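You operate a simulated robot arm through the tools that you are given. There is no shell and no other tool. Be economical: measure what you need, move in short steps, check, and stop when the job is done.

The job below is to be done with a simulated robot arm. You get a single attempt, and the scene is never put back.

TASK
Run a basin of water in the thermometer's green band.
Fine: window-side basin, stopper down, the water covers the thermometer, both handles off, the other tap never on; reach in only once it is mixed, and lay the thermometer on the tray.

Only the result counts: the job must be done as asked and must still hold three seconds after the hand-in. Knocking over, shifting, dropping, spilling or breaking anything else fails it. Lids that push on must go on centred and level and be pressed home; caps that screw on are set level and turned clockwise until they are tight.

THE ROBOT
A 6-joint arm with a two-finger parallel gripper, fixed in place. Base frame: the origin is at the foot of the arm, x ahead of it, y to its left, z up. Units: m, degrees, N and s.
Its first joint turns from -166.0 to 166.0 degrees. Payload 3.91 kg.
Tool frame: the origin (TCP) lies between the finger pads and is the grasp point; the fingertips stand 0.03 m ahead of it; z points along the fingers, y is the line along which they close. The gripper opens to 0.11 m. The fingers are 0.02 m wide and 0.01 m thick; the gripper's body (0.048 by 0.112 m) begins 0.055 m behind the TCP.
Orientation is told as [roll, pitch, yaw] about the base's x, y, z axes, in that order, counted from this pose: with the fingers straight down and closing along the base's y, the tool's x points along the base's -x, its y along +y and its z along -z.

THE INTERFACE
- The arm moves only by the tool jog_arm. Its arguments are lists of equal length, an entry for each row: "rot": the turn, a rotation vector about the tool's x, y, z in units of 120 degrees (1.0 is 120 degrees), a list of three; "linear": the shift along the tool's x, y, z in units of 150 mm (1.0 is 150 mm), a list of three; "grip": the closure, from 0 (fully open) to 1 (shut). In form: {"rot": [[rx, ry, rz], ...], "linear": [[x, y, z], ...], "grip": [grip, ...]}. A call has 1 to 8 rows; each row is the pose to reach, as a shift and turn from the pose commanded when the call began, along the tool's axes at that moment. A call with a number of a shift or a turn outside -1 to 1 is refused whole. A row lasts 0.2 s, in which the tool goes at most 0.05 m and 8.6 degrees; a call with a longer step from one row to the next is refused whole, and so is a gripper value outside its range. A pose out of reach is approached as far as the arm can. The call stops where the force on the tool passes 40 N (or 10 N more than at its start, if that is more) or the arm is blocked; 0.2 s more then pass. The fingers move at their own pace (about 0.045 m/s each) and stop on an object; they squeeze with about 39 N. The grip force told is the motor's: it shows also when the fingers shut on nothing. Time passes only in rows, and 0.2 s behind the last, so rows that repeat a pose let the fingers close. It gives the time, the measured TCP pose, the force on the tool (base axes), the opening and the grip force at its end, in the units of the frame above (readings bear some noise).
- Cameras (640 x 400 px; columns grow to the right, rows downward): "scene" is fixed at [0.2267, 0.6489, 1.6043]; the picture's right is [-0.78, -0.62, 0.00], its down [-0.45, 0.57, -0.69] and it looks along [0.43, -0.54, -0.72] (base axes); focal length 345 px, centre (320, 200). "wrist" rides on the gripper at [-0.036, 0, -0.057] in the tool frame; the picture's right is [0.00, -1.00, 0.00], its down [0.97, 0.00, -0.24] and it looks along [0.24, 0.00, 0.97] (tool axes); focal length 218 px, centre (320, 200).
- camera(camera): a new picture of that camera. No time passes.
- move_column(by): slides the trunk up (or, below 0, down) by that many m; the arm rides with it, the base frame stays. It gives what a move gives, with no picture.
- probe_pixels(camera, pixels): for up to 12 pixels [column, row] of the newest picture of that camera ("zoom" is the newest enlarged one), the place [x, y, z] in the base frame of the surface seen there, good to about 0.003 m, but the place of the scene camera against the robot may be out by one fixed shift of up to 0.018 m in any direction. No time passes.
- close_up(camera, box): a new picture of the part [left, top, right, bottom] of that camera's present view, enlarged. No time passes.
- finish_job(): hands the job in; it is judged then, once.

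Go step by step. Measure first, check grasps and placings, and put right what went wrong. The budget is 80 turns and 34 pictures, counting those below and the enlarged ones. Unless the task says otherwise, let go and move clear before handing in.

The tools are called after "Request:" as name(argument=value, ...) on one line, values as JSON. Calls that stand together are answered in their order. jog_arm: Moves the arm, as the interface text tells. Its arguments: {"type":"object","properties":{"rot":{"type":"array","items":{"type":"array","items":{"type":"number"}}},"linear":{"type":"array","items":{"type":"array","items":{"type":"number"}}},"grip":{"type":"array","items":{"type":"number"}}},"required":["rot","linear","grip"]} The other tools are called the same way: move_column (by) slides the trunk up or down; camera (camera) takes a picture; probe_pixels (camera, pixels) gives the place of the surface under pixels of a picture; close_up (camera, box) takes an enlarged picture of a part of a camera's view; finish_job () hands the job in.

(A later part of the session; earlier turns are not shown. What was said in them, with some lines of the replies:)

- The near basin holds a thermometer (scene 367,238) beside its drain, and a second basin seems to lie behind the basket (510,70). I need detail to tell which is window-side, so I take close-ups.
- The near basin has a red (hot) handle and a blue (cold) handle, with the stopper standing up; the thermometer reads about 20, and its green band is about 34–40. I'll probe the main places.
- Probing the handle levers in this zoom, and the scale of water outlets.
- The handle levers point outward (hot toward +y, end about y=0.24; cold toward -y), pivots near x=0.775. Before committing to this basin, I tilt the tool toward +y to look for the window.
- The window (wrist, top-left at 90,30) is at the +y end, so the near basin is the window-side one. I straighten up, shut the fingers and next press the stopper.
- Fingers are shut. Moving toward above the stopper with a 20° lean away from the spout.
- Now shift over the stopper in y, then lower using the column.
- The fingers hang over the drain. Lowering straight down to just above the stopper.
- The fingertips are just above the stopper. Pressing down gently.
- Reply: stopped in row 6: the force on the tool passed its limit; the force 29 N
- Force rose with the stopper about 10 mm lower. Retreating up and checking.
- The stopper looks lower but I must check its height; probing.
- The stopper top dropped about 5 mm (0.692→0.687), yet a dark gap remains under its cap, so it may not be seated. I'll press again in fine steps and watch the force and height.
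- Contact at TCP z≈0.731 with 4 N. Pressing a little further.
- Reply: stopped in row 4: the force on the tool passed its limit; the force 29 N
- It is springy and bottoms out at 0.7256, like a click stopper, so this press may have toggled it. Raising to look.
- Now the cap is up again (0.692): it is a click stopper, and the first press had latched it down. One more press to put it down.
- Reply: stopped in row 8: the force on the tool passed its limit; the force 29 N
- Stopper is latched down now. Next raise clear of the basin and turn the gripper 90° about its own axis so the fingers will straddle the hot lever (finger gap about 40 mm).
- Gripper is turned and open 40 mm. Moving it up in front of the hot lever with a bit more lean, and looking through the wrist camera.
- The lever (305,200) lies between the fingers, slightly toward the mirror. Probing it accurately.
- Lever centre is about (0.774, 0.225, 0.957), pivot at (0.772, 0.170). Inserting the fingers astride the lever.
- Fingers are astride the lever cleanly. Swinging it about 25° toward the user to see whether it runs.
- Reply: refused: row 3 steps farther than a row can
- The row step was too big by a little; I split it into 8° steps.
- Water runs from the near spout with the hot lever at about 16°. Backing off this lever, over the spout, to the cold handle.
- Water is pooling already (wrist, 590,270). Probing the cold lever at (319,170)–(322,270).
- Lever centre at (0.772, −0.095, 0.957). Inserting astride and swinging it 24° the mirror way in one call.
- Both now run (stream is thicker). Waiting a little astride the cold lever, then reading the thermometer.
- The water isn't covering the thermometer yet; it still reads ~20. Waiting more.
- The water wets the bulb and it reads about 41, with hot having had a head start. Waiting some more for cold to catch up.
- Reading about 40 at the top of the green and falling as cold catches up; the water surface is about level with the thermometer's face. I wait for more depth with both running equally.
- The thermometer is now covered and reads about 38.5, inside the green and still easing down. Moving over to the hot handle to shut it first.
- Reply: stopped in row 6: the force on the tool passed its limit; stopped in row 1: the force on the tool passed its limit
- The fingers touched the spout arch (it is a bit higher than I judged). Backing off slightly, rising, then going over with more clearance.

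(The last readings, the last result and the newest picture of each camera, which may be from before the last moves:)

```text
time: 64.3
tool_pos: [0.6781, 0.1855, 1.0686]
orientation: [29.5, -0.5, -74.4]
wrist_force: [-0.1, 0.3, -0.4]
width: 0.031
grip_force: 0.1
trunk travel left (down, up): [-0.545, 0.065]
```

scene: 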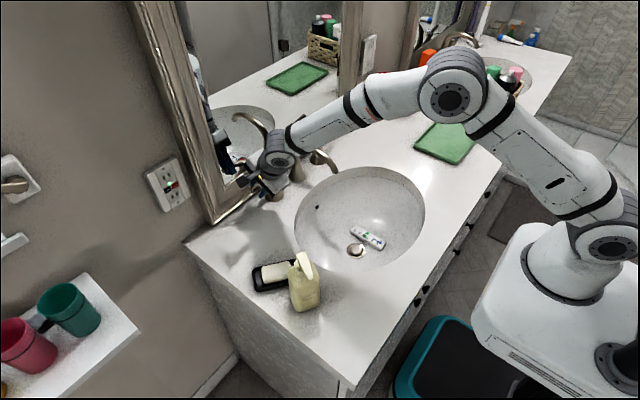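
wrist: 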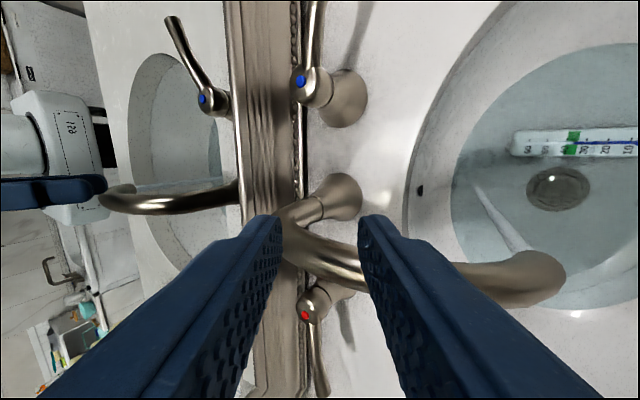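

Clear of the spout, now at (0.678, 0.186). Inserting astride the hot lever with a wider gap, then narrowing on it and pushing it shut.

Request:
jog_arm(rot=[[0, 0, 0], [0, 0, 0], [0, 0, 0], [0, 0, 0], [0, 0, 0], [0, 0, 0], [0, 0, 0]], linear=[[0.1, 0.134, 0.1], [0.1, 0.134, 0.35], [0.1, 0.134, 0.62], [0.1, 0.134, 0.85], [0.1, 0.134, 0.892], [0.1, 0.134, 0.892], [0.1, 0.134, 0.892]], grip=[0.64, 0.64, 0.64, 0.64, 0.64, 0.83, 0.83])

Request:
camera(camera="wrist")

```text
time: 65.9
tool_pos: [0.7553, 0.2189, 0.961]
orientation: [29.5, -0.5, -74.3]
wrist_force: [0.0, -0.3, -0.1]
width: 0.0185
grip_force: 0.1
trunk travel left (down, up): [-0.545, 0.065]
```

```text
8 pictures are left
```

wrist: 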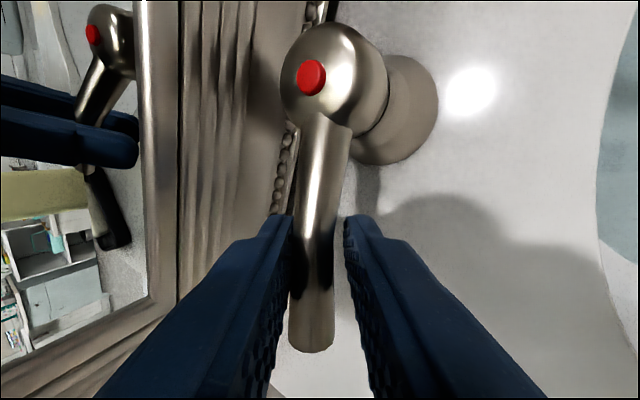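

The lever sits snugly between the fingers. Swinging it back to shut.

Request:
jog_arm(rot=[[0, -0.0334, 0.0577], [0, -0.0669, 0.1153], [0, -0.0669, 0.1153], [0, -0.0669, 0.1153], [0, -0.0669, 0.1153]], linear=[[-0.004, 0.044, 0.025], [-0.015, 0.088, 0.05], [-0.02, 0.104, 0.059], [-0.02, 0.115, 0.065], [-0.02, 0.125, 0.07]], grip=[0.83, 0.83, 0.83, 0.83, 0.83])

Request:
close_up(camera="scene", box=[240, 130, 420, 260])

```text
time: 67.1
tool_pos: [0.7747, 0.224, 0.9617]
orientation: [29.7, -0.6, -90.5]
wrist_force: [-5.7, -1.4, -1.1]
width: 0.0213
grip_force: 1.8
trunk travel left (down, up): [-0.545, 0.065]
```

```text
3.08 times, centred on (330, 195) of scene
```

zoom: 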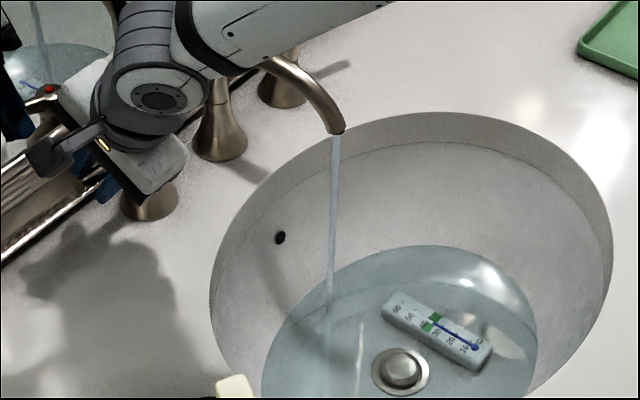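

The lever is against its stop (−5.7 N) and the hot side is shut; a thin cold stream remains. Retreating high over the spout to the cold handle.

Request:
jog_arm(rot=[[0, 0, 0], [0, 0, 0], [0, 0, 0], [0, 0, 0], [0, 0, 0]], linear=[[0, -0.03, -0.3], [0, -0.03, -0.6], [-0.2, -0.03, -0.85], [-0.5, -0.06, -0.993], [-0.8, -0.086, -0.993]], grip=[0.83, 0.83, 0.64, 0.64, 0.64])

Request:
jog_arm(rot=[[0, 0, 0], [0, 0, 0], [0, -0.0334, 0.0577], [0, -0.0669, 0.1153]], linear=[[-0.1, 0, -0.1], [-0.42, 0, -0.1], [-0.74, 0, -0.1], [-1.0, 0, -0.05]], grip=[0.64, 0.64, 0.64, 0.64])

```text
time: 68.3
tool_pos: [0.6872, 0.1038, 1.0869]
orientation: [29.7, -0.7, -90.2]
wrist_force: [0.9, 0.2, 0.2]
width: 0.0398
grip_force: 0.1
trunk travel left (down, up): [-0.545, 0.065]
```

```text
time: 69.3
tool_pos: [0.6856, -0.0444, 1.0967]
orientation: [29.8, -0.7, -106.4]
wrist_force: [-0.1, -0.1, -0.3]
width: 0.0394
grip_force: 0.1
trunk travel left (down, up): [-0.545, 0.065]
```

Clear of the spout. Inserting astride the cold lever and narrowing on it.

Request:
jog_arm(rot=[[0, 0, 0], [0, 0, 0], [0, 0, 0], [0, 0, 0], [0, 0, 0], [0, 0, 0], [0, 0, 0]], linear=[[-0.173, 0.011, 0.15], [-0.173, 0.011, 0.45], [-0.173, 0.011, 0.75], [-0.173, 0.011, 0.97], [-0.173, 0.011, 1.0], [-0.173, 0.011, 1.0], [-0.173, 0.011, 1.0]], grip=[0.64, 0.64, 0.64, 0.64, 0.64, 0.83, 0.83])

Request:
camera(camera="wrist")

```text
time: 70.9
tool_pos: [0.7489, -0.0939, 0.9653]
orientation: [29.9, -0.7, -106.2]
wrist_force: [0.0, -0.2, -0.1]
width: 0.0188
grip_force: 0.1
trunk travel left (down, up): [-0.545, 0.065]
```

```text
6 pictures are left
```

wrist: 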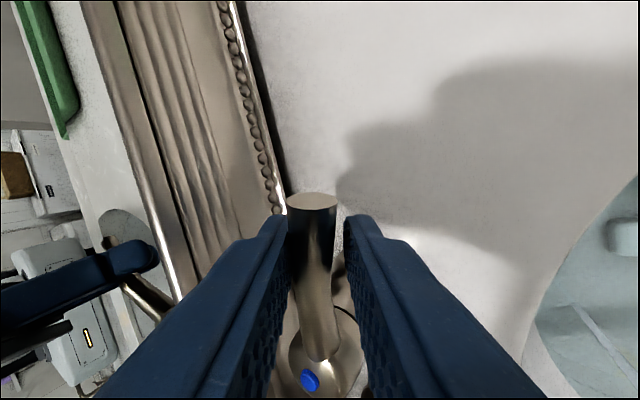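

The cold lever is held between the fingers. Swinging it shut.

Request:
jog_arm(rot=[[0, 0.0334, -0.0577], [0, 0.0669, -0.1153], [0, 0.0669, -0.1153], [0, 0.0669, -0.1153], [0, 0.0669, -0.1153]], linear=[[0.005, 0.05, 0.028], [0.018, 0.098, 0.056], [0.027, 0.126, 0.072], [0.033, 0.145, 0.083], [0.037, 0.152, 0.087]], grip=[0.83, 0.83, 0.83, 0.83, 0.83])

Request:
jog_arm(rot=[[0, 0, 0], [0, 0, 0], [0, 0, 0], [0, 0, 0], [0, 0, 0]], linear=[[0, -0.03, -0.3], [0, -0.03, -0.6], [-0.1, -0.03, -0.85], [-0.3, -0.1, -0.993], [-0.3, -0.35, -0.993]], grip=[0.83, 0.83, 0.83, 0.83, 0.83])

Request:
close_up(camera="scene", box=[240, 130, 420, 260])

```text
time: 72.1
tool_pos: [0.7748, -0.0951, 0.9663]
orientation: [29.6, -0.6, -90.3]
wrist_force: [-14.5, -0.8, -2.4]
width: 0.0257
grip_force: 7.7
trunk travel left (down, up): [-0.545, 0.065]
```

```text
time: 73.3
tool_pos: [0.6557, -0.1385, 1.0695]
orientation: [29.7, -0.6, -90.3]
wrist_force: [-0.8, 0.0, -0.1]
width: 0.0188
grip_force: 0.1
trunk travel left (down, up): [-0.545, 0.065]
```

```text
3.08 times, centred on (330, 195) of scene
```

zoom: 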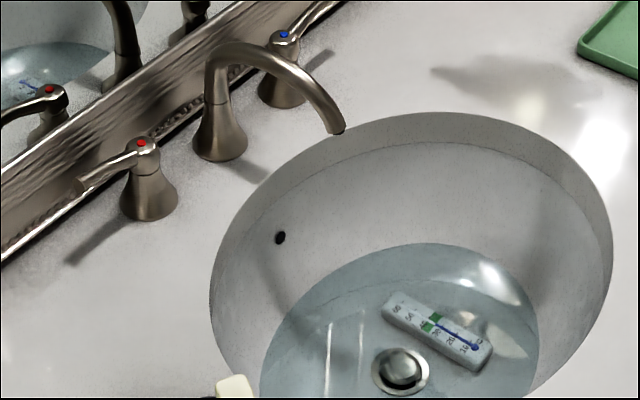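

The stream has stopped and both levers are back at rest. I turn the gripper back to closing along y and come over the thermometer, letting the water settle, then read it.

Request:
jog_arm(rot=[[0, 0, -0.07], [0, 0, -0.14], [0, 0, -0.21], [0, 0, -0.28], [0, 0, -0.35], [0, 0, -0.42], [0, 0, -0.49], [0, 0, -0.56]], linear=[[0, -0.1, -0.15], [0.1, -0.25, -0.3], [0.25, -0.4, -0.4], [0.4, -0.5, -0.5], [0.55, -0.55, -0.55], [0.667, -0.59, -0.574], [0.667, -0.59, -0.574], [0.667, -0.59, -0.574]], grip=[0.7, 0.5, 0.4, 0.36, 0.36, 0.36, 0.36, 0.36])

Request:
jog_arm(rot=[[0, 0, -0.065], [0, 0, -0.13], [0, 0, -0.19], [0, 0, -0.19]], linear=[[0, 0, 0], [0, 0, 0], [0, 0, 0], [0, 0, 0]], grip=[0.36, 0.36, 0.36, 0.36])

Request:
jog_arm(rot=[[0, 0.06, 0], [0, 0.125, 0], [0, 0.125, 0]], linear=[[0, 0, 0], [0, 0, 0], [0, 0, 0]], grip=[0.36, 0.36, 0.36])

Request:
close_up(camera="scene", box=[344, 216, 392, 256])

```text
time: 75.1
tool_pos: [0.5378, -0.0361, 1.0978]
orientation: [11.9, -27.6, -25.7]
wrist_force: [-0.9, -0.5, 0.3]
width: 0.0702
grip_force: 0.0
trunk travel left (down, up): [-0.545, 0.065]
```

```text
time: 76.1
tool_pos: [0.5383, -0.0375, 1.1003]
orientation: [-0.8, -29.7, 0.1]
wrist_force: [0.5, 0.5, 0.1]
width: 0.0705
grip_force: 0.1
trunk travel left (down, up): [-0.545, 0.065]
```

```text
time: 76.9
tool_pos: [0.5389, -0.0368, 1.0993]
orientation: [-0.6, -14.6, -0.2]
wrist_force: [0.2, 0.9, 0.1]
width: 0.0703
grip_force: 0.1
trunk travel left (down, up): [-0.545, 0.065]
```

```text
10.00 times, centred on (368, 236) of scene
```

zoom: 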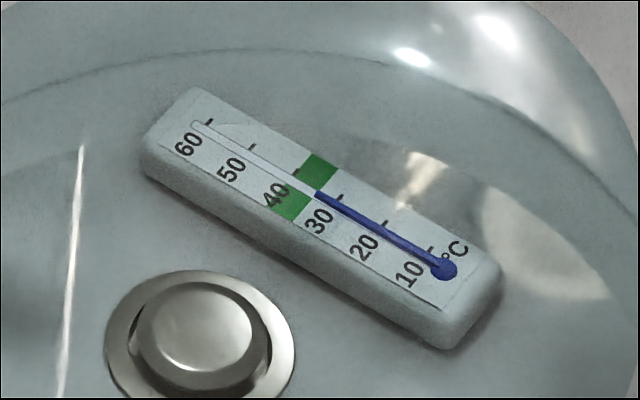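

The reading has settled to about 34.5–35, at the very low edge of the green (column end at zoom 318,192; scale 10 °C ≈ 44 px). That is too close, so I'll add roughly 7–8 s of hot; going back to the hot lever, closing the fingers to a 40 mm gap.

Request:
jog_arm(rot=[[0, -0.064, 0], [0, -0.128, 0], [0, -0.128, 0], [0, -0.128, 0]], linear=[[0, 0.3, 0], [0, 0.6, 0], [0, 0.9, 0], [0, 1.0, 0]], grip=[0.5, 0.6, 0.64, 0.64])

Request:
jog_arm(rot=[[0, 0, 0.07], [0, 0, 0.14], [0, 0, 0.21], [0, 0, 0.28], [0, 0, 0.35], [0, 0, 0.42], [0, 0, 0.49], [0, 0, 0.56]], linear=[[0, 0.15, 0], [0, 0.3, 0], [0, 0.45, 0], [0, 0.6, 0], [0, 0.7, 0], [0, 0.7, 0], [0, 0.7, 0], [0, 0.7, 0]], grip=[0.64, 0.64, 0.64, 0.64, 0.64, 0.64, 0.64, 0.64])

Request:
jog_arm(rot=[[0, 0, 0.065], [0, 0, 0.13], [0, 0, 0.19], [0, 0, 0.19]], linear=[[0, 0, 0], [0, 0, 0], [0, 0, 0], [0, 0, 0]], grip=[0.64, 0.64, 0.64, 0.64])

Request:
jog_arm(rot=[[0, 0, 0], [0, 0, 0], [0, 0, 0], [0, 0, 0], [0, 0, 0], [0, 0, 0]], linear=[[0.02, 0.16, 0.18], [0.04, 0.32, 0.36], [0.05, 0.48, 0.54], [0.06, 0.64, 0.74], [0.07, 0.78, 0.9], [0.07, 0.78, 0.9]], grip=[0.64, 0.64, 0.64, 0.64, 0.64, 0.64])

```text
time: 77.9
tool_pos: [0.5382, 0.1138, 1.0963]
orientation: [-0.7, -30.1, 0.1]
wrist_force: [-0.2, 0.8, -0.9]
width: 0.0396
grip_force: 0.0
trunk travel left (down, up): [-0.545, 0.065]
```

```text
time: 79.7
tool_pos: [0.5386, 0.2189, 1.0964]
orientation: [27.9, -11.7, -70.4]
wrist_force: [0.5, -0.2, -0.4]
width: 0.0397
grip_force: 0.1
trunk travel left (down, up): [-0.545, 0.065]
```

```text
time: 80.7
tool_pos: [0.5392, 0.2173, 1.097]
orientation: [30.0, -0.6, -90.3]
wrist_force: [-0.8, -0.1, 0.0]
width: 0.04
grip_force: 0.1
trunk travel left (down, up): [-0.545, 0.065]
```

```text
time: 82.1
tool_pos: [0.7095, 0.2267, 1.0385]
orientation: [30.0, -0.6, -90.3]
wrist_force: [0.2, 0.0, -0.7]
width: 0.0396
grip_force: 0.0
trunk travel left (down, up): [-0.545, 0.065]
```

Positioned before the hot lever. Inserting and swinging it open as before, holding, then narrowing on it and swinging shut.

Request:
jog_arm(rot=[[0, 0, 0], [0, 0, 0], [0, 0, 0], [0, 0, 0], [0, 0, 0]], linear=[[-0.013, 0.096, 0.1], [-0.013, 0.096, 0.3], [-0.013, 0.096, 0.5], [-0.013, 0.096, 0.639], [-0.013, 0.096, 0.639]], grip=[0.72, 0.72, 0.72, 0.72, 0.72])

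Request:
jog_arm(rot=[[0, 0.0334, -0.0577], [0, 0.0669, -0.1153], [0, 0.1003, -0.173], [0, 0.1003, -0.173]], linear=[[-0.0035, -0.0441, -0.0256], [-0.014, -0.0877, -0.0508], [-0.0317, -0.129, -0.0749], [-0.0317, -0.129, -0.0749]], grip=[0.72, 0.72, 0.72, 0.72])

Request:
jog_arm(rot=[[0, 0, 0], [0, 0, 0], [0, 0, 0], [0, 0, 0], [0, 0, 0], [0, 0, 0], [0, 0, 0], [0, 0, 0]], linear=[[0, 0, 0], [0, 0, 0], [0, 0, 0], [0, 0, 0], [0, 0, 0], [0, 0, 0], [0, 0, 0], [0, 0, 0]], grip=[0.72, 0.72, 0.72, 0.72, 0.72, 0.72, 0.72, 0.72])

Request:
jog_arm(rot=[[0, 0, 0], [0, 0, 0], [0, 0, 0], [0, 0, 0], [0, 0, 0], [0, 0, 0], [0, 0, 0], [0, 0, 0]], linear=[[0, 0, 0], [0, 0, 0], [0, 0, 0], [0, 0, 0], [0, 0, 0], [0, 0, 0], [0, 0, 0], [0, 0, 0]], grip=[0.72, 0.72, 0.72, 0.72, 0.72, 0.72, 0.72, 0.72])

Request:
jog_arm(rot=[[0, 0, 0], [0, 0, 0], [0, 0, 0], [0, 0, 0], [0, 0, 0], [0, 0, 0], [0, 0, 0], [0, 0, 0]], linear=[[0, 0, 0], [0, 0, 0], [0, 0, 0], [0, 0, 0], [0, 0, 0], [0, 0, 0], [0, 0, 0], [0, 0, 0]], grip=[0.72, 0.72, 0.72, 0.72, 0.72, 0.72, 0.72, 0.8])

```text
time: 83.3
tool_pos: [0.7702, 0.2245, 0.9629]
orientation: [30.1, -0.6, -90.3]
wrist_force: [0.0, -0.4, -0.3]
width: 0.0309
grip_force: 0.2
trunk travel left (down, up): [-0.545, 0.065]
```

```text
time: 84.3
tool_pos: [0.7462, 0.2195, 0.9628]
orientation: [29.8, -0.4, -66.3]
wrist_force: [0.5, 0.3, 0.3]
width: 0.0311
grip_force: 0.5
trunk travel left (down, up): [-0.545, 0.065]
```

```text
time: 86.1
tool_pos: [0.7458, 0.2182, 0.9621]
orientation: [29.8, -0.5, -66.3]
wrist_force: [-0.5, 0.5, 0.2]
width: 0.0309
grip_force: 0.0
trunk travel left (down, up): [-0.545, 0.065]
```

```text
time: 87.9
tool_pos: [0.7476, 0.2188, 0.9625]
orientation: [29.9, -0.5, -66.3]
wrist_force: [0.2, 1.2, -0.1]
width: 0.0309
grip_force: 0.2
trunk travel left (down, up): [-0.545, 0.065]
```

```text
time: 89.7
tool_pos: [0.7471, 0.2188, 0.9625]
orientation: [29.8, -0.6, -66.3]
wrist_force: [1.2, -0.1, 2.0]
width: 0.0226
grip_force: 0.8
trunk travel left (down, up): [-0.545, 0.065]
```

About 6 s of hot so far. Narrowing and pushing it shut now.

Request:
jog_arm(rot=[[0, 0, 0], [0, 0, 0], [0, -0.0334, 0.0577], [0, -0.0669, 0.1153], [0, -0.1003, 0.173], [0, -0.1003, 0.173], [0, -0.1003, 0.173]], linear=[[0, 0, 0], [0, 0, 0], [-0.006, 0.054, 0.031], [-0.018, 0.107, 0.061], [-0.03, 0.137, 0.079], [-0.046, 0.16, 0.092], [-0.05, 0.167, 0.096]], grip=[0.83, 0.83, 0.83, 0.83, 0.83, 0.83, 0.83])

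```text
time: 91.3
tool_pos: [0.7737, 0.2237, 0.9607]
orientation: [30.1, -0.7, -90.4]
wrist_force: [-9.4, 1.2, -2.4]
width: 0.023
grip_force: 4.1
trunk travel left (down, up): [-0.545, 0.065]
```

Hot is pushed to its stop again. Retreating, turning back over the thermometer while it mixes, then reading it.

Request:
jog_arm(rot=[[0, 0, 0], [0, 0, 0], [0, 0, 0], [0, 0, 0], [0, 0, 0]], linear=[[0, -0.03, -0.3], [0, -0.03, -0.6], [0, -0.1, -0.85], [0, -0.35, -0.95], [0, -0.6, -0.99]], grip=[0.83, 0.83, 0.83, 0.83, 0.83])

Request:
jog_arm(rot=[[0, 0, -0.07], [0, 0, -0.14], [0, 0, -0.21], [0, 0, -0.28], [0, 0, -0.35], [0, 0, -0.42], [0, 0, -0.49], [0, 0, -0.56]], linear=[[0, -0.1, -0.15], [0, -0.2, -0.3], [-0.1, -0.25, -0.45], [-0.25, -0.287, -0.596], [-0.4, -0.287, -0.596], [-0.55, -0.287, -0.596], [-0.667, -0.287, -0.596], [-0.667, -0.287, -0.596]], grip=[0.7, 0.5, 0.4, 0.36, 0.36, 0.36, 0.36, 0.36])

Request:
jog_arm(rot=[[0, 0, -0.065], [0, 0, -0.13], [0, 0, -0.19], [0, 0, -0.19]], linear=[[0, 0, 0], [0, 0, 0], [0, 0, 0], [0, 0, 0]], grip=[0.36, 0.36, 0.36, 0.36])

Request:
jog_arm(rot=[[0, 0.06, 0], [0, 0.125, 0], [0, 0.125, 0], [0, 0.125, 0], [0, 0.125, 0]], linear=[[0, -0.3, 0], [0, -0.6, 0], [0, -0.8, 0], [0, -0.8, 0], [0, -0.8, 0]], grip=[0.36, 0.36, 0.36, 0.36, 0.36])

Request:
camera(camera="wrist")

```text
time: 92.5
tool_pos: [0.6218, 0.2268, 1.0477]
orientation: [30.1, -0.5, -90.5]
wrist_force: [0.2, -0.1, 0.0]
width: 0.0187
grip_force: 0.1
trunk travel left (down, up): [-0.545, 0.065]
```

```text
time: 94.3
tool_pos: [0.5405, 0.1265, 1.1018]
orientation: [12.0, -27.8, -25.9]
wrist_force: [0.3, -0.4, -0.8]
width: 0.0706
grip_force: 0.0
trunk travel left (down, up): [-0.545, 0.065]
```

```text
time: 95.3
tool_pos: [0.5402, 0.1278, 1.1024]
orientation: [-0.9, -30.0, 0.1]
wrist_force: [0.9, 0.0, -0.3]
width: 0.0704
grip_force: 0.0
trunk travel left (down, up): [-0.545, 0.065]
```

```text
time: 96.5
tool_pos: [0.5398, 0.0041, 1.1018]
orientation: [-0.6, -15.0, -0.1]
wrist_force: [-0.3, -1.1, -0.2]
width: 0.0702
grip_force: 0.1
trunk travel left (down, up): [-0.545, 0.065]
```

```text
3 pictures are left
```

wrist: 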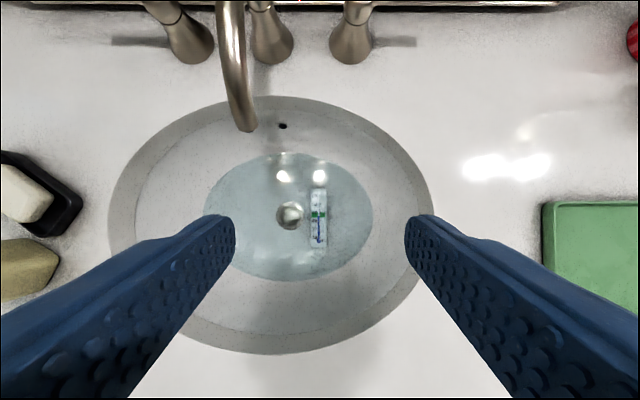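

No stream shows and both levers lie square. Reading the thermometer closely, and probing its place for the grasp.

Request:
close_up(camera="wrist", box=[290, 180, 346, 256])

Request:
probe_pixels(camera="wrist", pixels=[[318, 190], [318, 218], [318, 245], [311, 218], [326, 218], [372, 218], [205, 218]])

```text
5.26 times, centred on (318, 218) of wrist
```

zoom: 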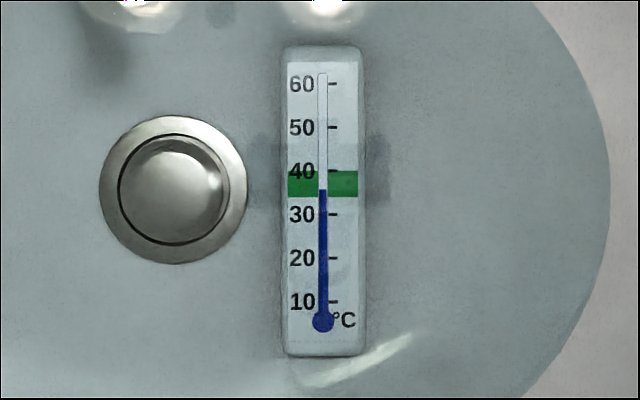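

```text
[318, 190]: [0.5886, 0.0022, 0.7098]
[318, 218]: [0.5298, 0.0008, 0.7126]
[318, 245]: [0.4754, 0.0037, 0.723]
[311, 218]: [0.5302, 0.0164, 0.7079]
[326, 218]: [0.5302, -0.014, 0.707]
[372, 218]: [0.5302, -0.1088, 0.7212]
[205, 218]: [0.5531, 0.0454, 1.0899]
```

It reads about 36, inside the green (34–40), mixed, and covered. Now lowering with the column and grasping the thermometer across its width at about (0.53, 0.001).

Request:
move_column(by=-0.27)

Request:
jog_arm(rot=[[0, 0, 0], [0, 0, 0], [0, 0, 0], [0, 0, 0], [0, 0, 0]], linear=[[0.09, -0.02, 0.1], [0.15, -0.02, 0.3], [0.22, -0.02, 0.48], [0.265, -0.02, 0.61], [0.273, -0.02, 0.631]], grip=[0.545, 0.545, 0.545, 0.545, 0.545])

Request:
jog_arm(rot=[[0, 0, 0], [0, 0, 0], [0, 0, 0], [0, 0, 0]], linear=[[0, 0, 0], [0, 0, 0], [0, 0, 0], [0, 0, 0]], grip=[0.8, 1, 1, 1])

```text
time: 99.3
tool_pos: [0.5393, 0.0042, 0.8339]
orientation: [-0.6, -15.1, -0.2]
wrist_force: [-0.3, 0.0, 0.9]
width: 0.0703
grip_force: 0.1
trunk travel left (down, up): [-0.275, 0.335]
```

```text
time: 100.5
tool_pos: [0.5261, 0.0006, 0.7323]
orientation: [-0.6, -15.1, -0.2]
wrist_force: [-0.9, -0.7, 0.2]
width: 0.0503
grip_force: 0.2
trunk travel left (down, up): [-0.275, 0.335]
```

```text
time: 101.5
tool_pos: [0.5265, 0.0006, 0.7325]
orientation: [-0.6, -15.1, -0.1]
wrist_force: [-1.1, 0.6, -0.6]
width: 0.0329
grip_force: 39.3
trunk travel left (down, up): [-0.275, 0.335]
```

Gripped (33 mm width, 39 N). Lifting straight out with a brief drip pause, then over toward the tray with a turn so it lies along the tray's long side.

Request:
jog_arm(rot=[[0, 0, 0], [0, 0, 0], [0, 0, 0]], linear=[[-0.017, 0, -0.064], [-0.06, 0, -0.225], [-0.086, 0, -0.322]], grip=[1, 1, 1])

Request:
move_column(by=0.2)

Request:
jog_arm(rot=[[0, 0, 0], [0, 0, 0], [0, 0, 0], [0, 0, 0], [0, 0, 0]], linear=[[0.05, -0.2, -0.015], [0.1, -0.4, -0.03], [0.17, -0.6, -0.045], [0.23, -0.8, -0.06], [0.277, -1.0, -0.074]], grip=[1, 1, 1, 1, 1])

Request:
jog_arm(rot=[[0.017, 0, 0.064], [0.034, 0, 0.129], [0.052, 0, 0.193], [0.069, 0, 0.258], [0.086, 0, 0.322], [0.103, 0, 0.386], [0.121, 0, 0.451], [0.138, 0, 0.515]], linear=[[0, -0.13, 0], [0, -0.26, 0], [0, -0.39, 0], [0, -0.52, 0], [0, -0.65, 0], [0, -0.78, 0], [0, -0.9, 0], [0, -1.0, 0]], grip=[1, 1, 1, 1, 1, 1, 1, 1])

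```text
time: 102.3
tool_pos: [0.5261, 0.0022, 0.782]
orientation: [-0.6, -15.0, -0.1]
wrist_force: [0.0, -0.3, 0.4]
width: 0.0331
grip_force: 38.8
trunk travel left (down, up): [-0.275, 0.335]
```

```text
time: 104.5
tool_pos: [0.5249, 0.0016, 0.9829]
orientation: [-0.6, -15.1, -0.1]
wrist_force: [0.3, -0.3, -0.7]
width: 0.0329
grip_force: 38.9
trunk travel left (down, up): [-0.475, 0.135]
```

```text
time: 105.7
tool_pos: [0.4814, -0.1491, 0.9849]
orientation: [-0.6, -15.0, -0.2]
wrist_force: [-0.1, 0.6, -0.9]
width: 0.0328
grip_force: 39.4
trunk travel left (down, up): [-0.475, 0.135]
```

```text
time: 107.5
tool_pos: [0.4824, -0.2981, 0.9856]
orientation: [-0.2, -15.6, -64.4]
wrist_force: [0.2, 0.2, -0.7]
width: 0.0331
grip_force: 38.5
trunk travel left (down, up): [-0.475, 0.135]
```

Held firmly and turned. Moving over the tray's centre and down to just above it, then a look.

Request:
jog_arm(rot=[[0, 0, 0], [0, 0, 0], [0, 0, 0], [0, 0, 0], [0, 0, 0], [0, 0, 0]], linear=[[-0.22, -0.11, 0.06], [-0.44, -0.22, 0.12], [-0.666, -0.336, 0.179], [-0.63, -0.336, 0.32], [-0.588, -0.336, 0.469], [-0.588, -0.336, 0.469]], grip=[1, 1, 1, 1, 1, 1])

Request:
camera(camera="wrist")

```text
time: 108.9
tool_pos: [0.4819, -0.4138, 0.9422]
orientation: [-0.2, -15.6, -64.2]
wrist_force: [0.7, -0.1, -0.9]
width: 0.0331
grip_force: 38.9
trunk travel left (down, up): [-0.475, 0.135]
```

```text
1 pictures are left
```

wrist: 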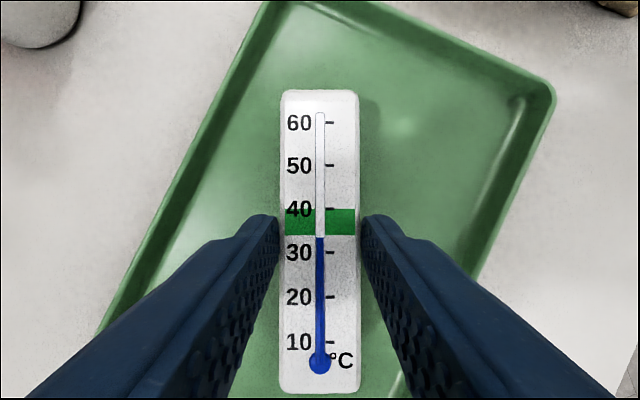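

The thermometer hangs well inside the tray (320,240), still reading in the band's low part as it cools in air. Probing the tray floor and thermometer face for the last descent.

Request:
probe_pixels(camera="wrist", pixels=[[240, 150], [400, 150], [300, 105], [345, 105], [310, 380], [345, 380], [270, 380]])

Request:
jog_arm(rot=[[0, 0, 0], [0, 0, 0], [0, 0, 0], [0, 0, 0], [0, 0, 0]], linear=[[0.007, 0, 0.026], [0.014, 0, 0.052], [0.02, 0, 0.072], [0.023, 0, 0.085], [0.023, 0, 0.085]], grip=[1, 1, 1, 1, 1])

```text
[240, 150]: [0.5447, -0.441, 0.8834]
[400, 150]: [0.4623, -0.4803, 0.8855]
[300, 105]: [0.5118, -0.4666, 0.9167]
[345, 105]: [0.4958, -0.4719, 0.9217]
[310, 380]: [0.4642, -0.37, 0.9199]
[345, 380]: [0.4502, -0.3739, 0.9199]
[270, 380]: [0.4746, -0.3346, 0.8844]
```

```text
time: 110.1
tool_pos: [0.4816, -0.4136, 0.9296]
orientation: [-0.2, -15.6, -64.2]
wrist_force: [-0.9, 0.2, -1.3]
width: 0.0332
grip_force: 39.1
trunk travel left (down, up): [-0.475, 0.135]
```

Bottom is about 5 mm above the tray floor. Easing down to contact.

Request:
jog_arm(rot=[[0, 0, 0], [0, 0, 0], [0, 0, 0]], linear=[[0.0035, 0, 0.013], [0.0065, 0, 0.024], [0.0065, 0, 0.024]], grip=[1, 1, 1])

```text
time: 110.9
tool_pos: [0.4802, -0.4132, 0.925]
orientation: [-0.2, -15.6, -64.2]
wrist_force: [0.2, 0.0, 0.2]
width: 0.0329
grip_force: 39.3
trunk travel left (down, up): [-0.475, 0.135]
```

No contact yet; another 2 mm.

Request:
jog_arm(rot=[[0, 0, 0], [0, 0, 0]], linear=[[0.0035, 0, 0.013], [0.0035, 0, 0.013]], grip=[1, 1])

```text
time: 111.5
tool_pos: [0.4806, -0.4137, 0.9255]
orientation: [-0.2, -15.6, -64.2]
wrist_force: [-0.9, 0.3, 13.8]
width: 0.0331
grip_force: 38.7
trunk travel left (down, up): [-0.475, 0.135]
```

Contact (13.8 N up). Opening gently and retreating straight up.

Request:
jog_arm(rot=[[0, 0, 0], [0, 0, 0], [0, 0, 0], [0, 0, 0]], linear=[[-0.002, 0, -0.006], [-0.002, 0, -0.006], [-0.002, 0, -0.006], [-0.002, 0, -0.006]], grip=[0.65, 0.55, 0.5, 0.5])

Request:
jog_arm(rot=[[0, 0, 0], [0, 0, 0], [0, 0, 0], [0, 0, 0]], linear=[[-0.03, 0, -0.13], [-0.1, 0, -0.36], [-0.17, 0, -0.62], [-0.23, 0, -0.85]], grip=[0.5, 0.5, 0.5, 0.5])

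Request:
camera(camera="scene")

```text
time: 112.5
tool_pos: [0.4813, -0.4133, 0.9231]
orientation: [-0.1, -15.7, -64.2]
wrist_force: [-0.2, -0.4, -0.6]
width: 0.055
grip_force: 0.0
trunk travel left (down, up): [-0.475, 0.135]
```

```text
time: 113.5
tool_pos: [0.4805, -0.4107, 1.0564]
orientation: [-0.2, -15.7, -64.2]
wrist_force: [0.0, 0.8, 0.1]
width: 0.055
grip_force: 0.0
trunk travel left (down, up): [-0.475, 0.135]
```

```text
0 pictures are left
```

scene: 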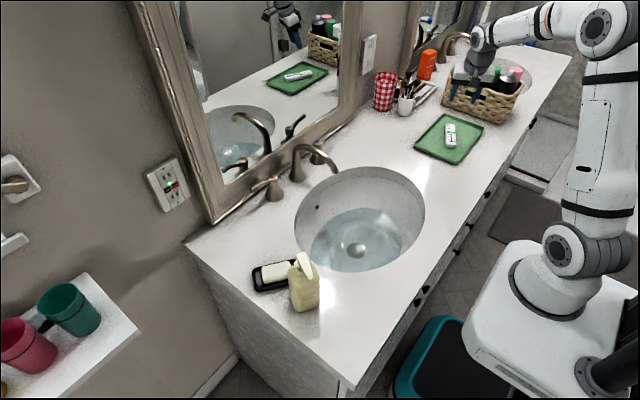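

The thermometer lies flat in the tray (scene 450,135), the window-side basin holds water (355,240), both levers are at rest with no stream, and the gripper is clear. Handing in.

Request:
finish_job()

```text
The job is handed in.
```

I handed in the job: the window-side basin holds water that read about 36 °C just before I reached in, inside the green band (roughly 34–40). I couldn't read the water again after lifting the thermometer out. I had no pictures left to check for cooling, and 36 is in the lower part of the band.

- **Stopper:** it is down. My second press popped it back up, so I pressed it once more to latch it.
- **Water:** it covered the thermometer before I reached in. The first reading after shutting the taps was about 34.5–35, so I ran hot for about 7 seconds more.
- **Handles:** both are off with no stream showing, and I never touched the other tap.
- **Thermometer:** it lies flat on the tray and the gripper is clear.
- **Bump:** the fingers touched the spout once while crossing between handles; I saw nothing moved.
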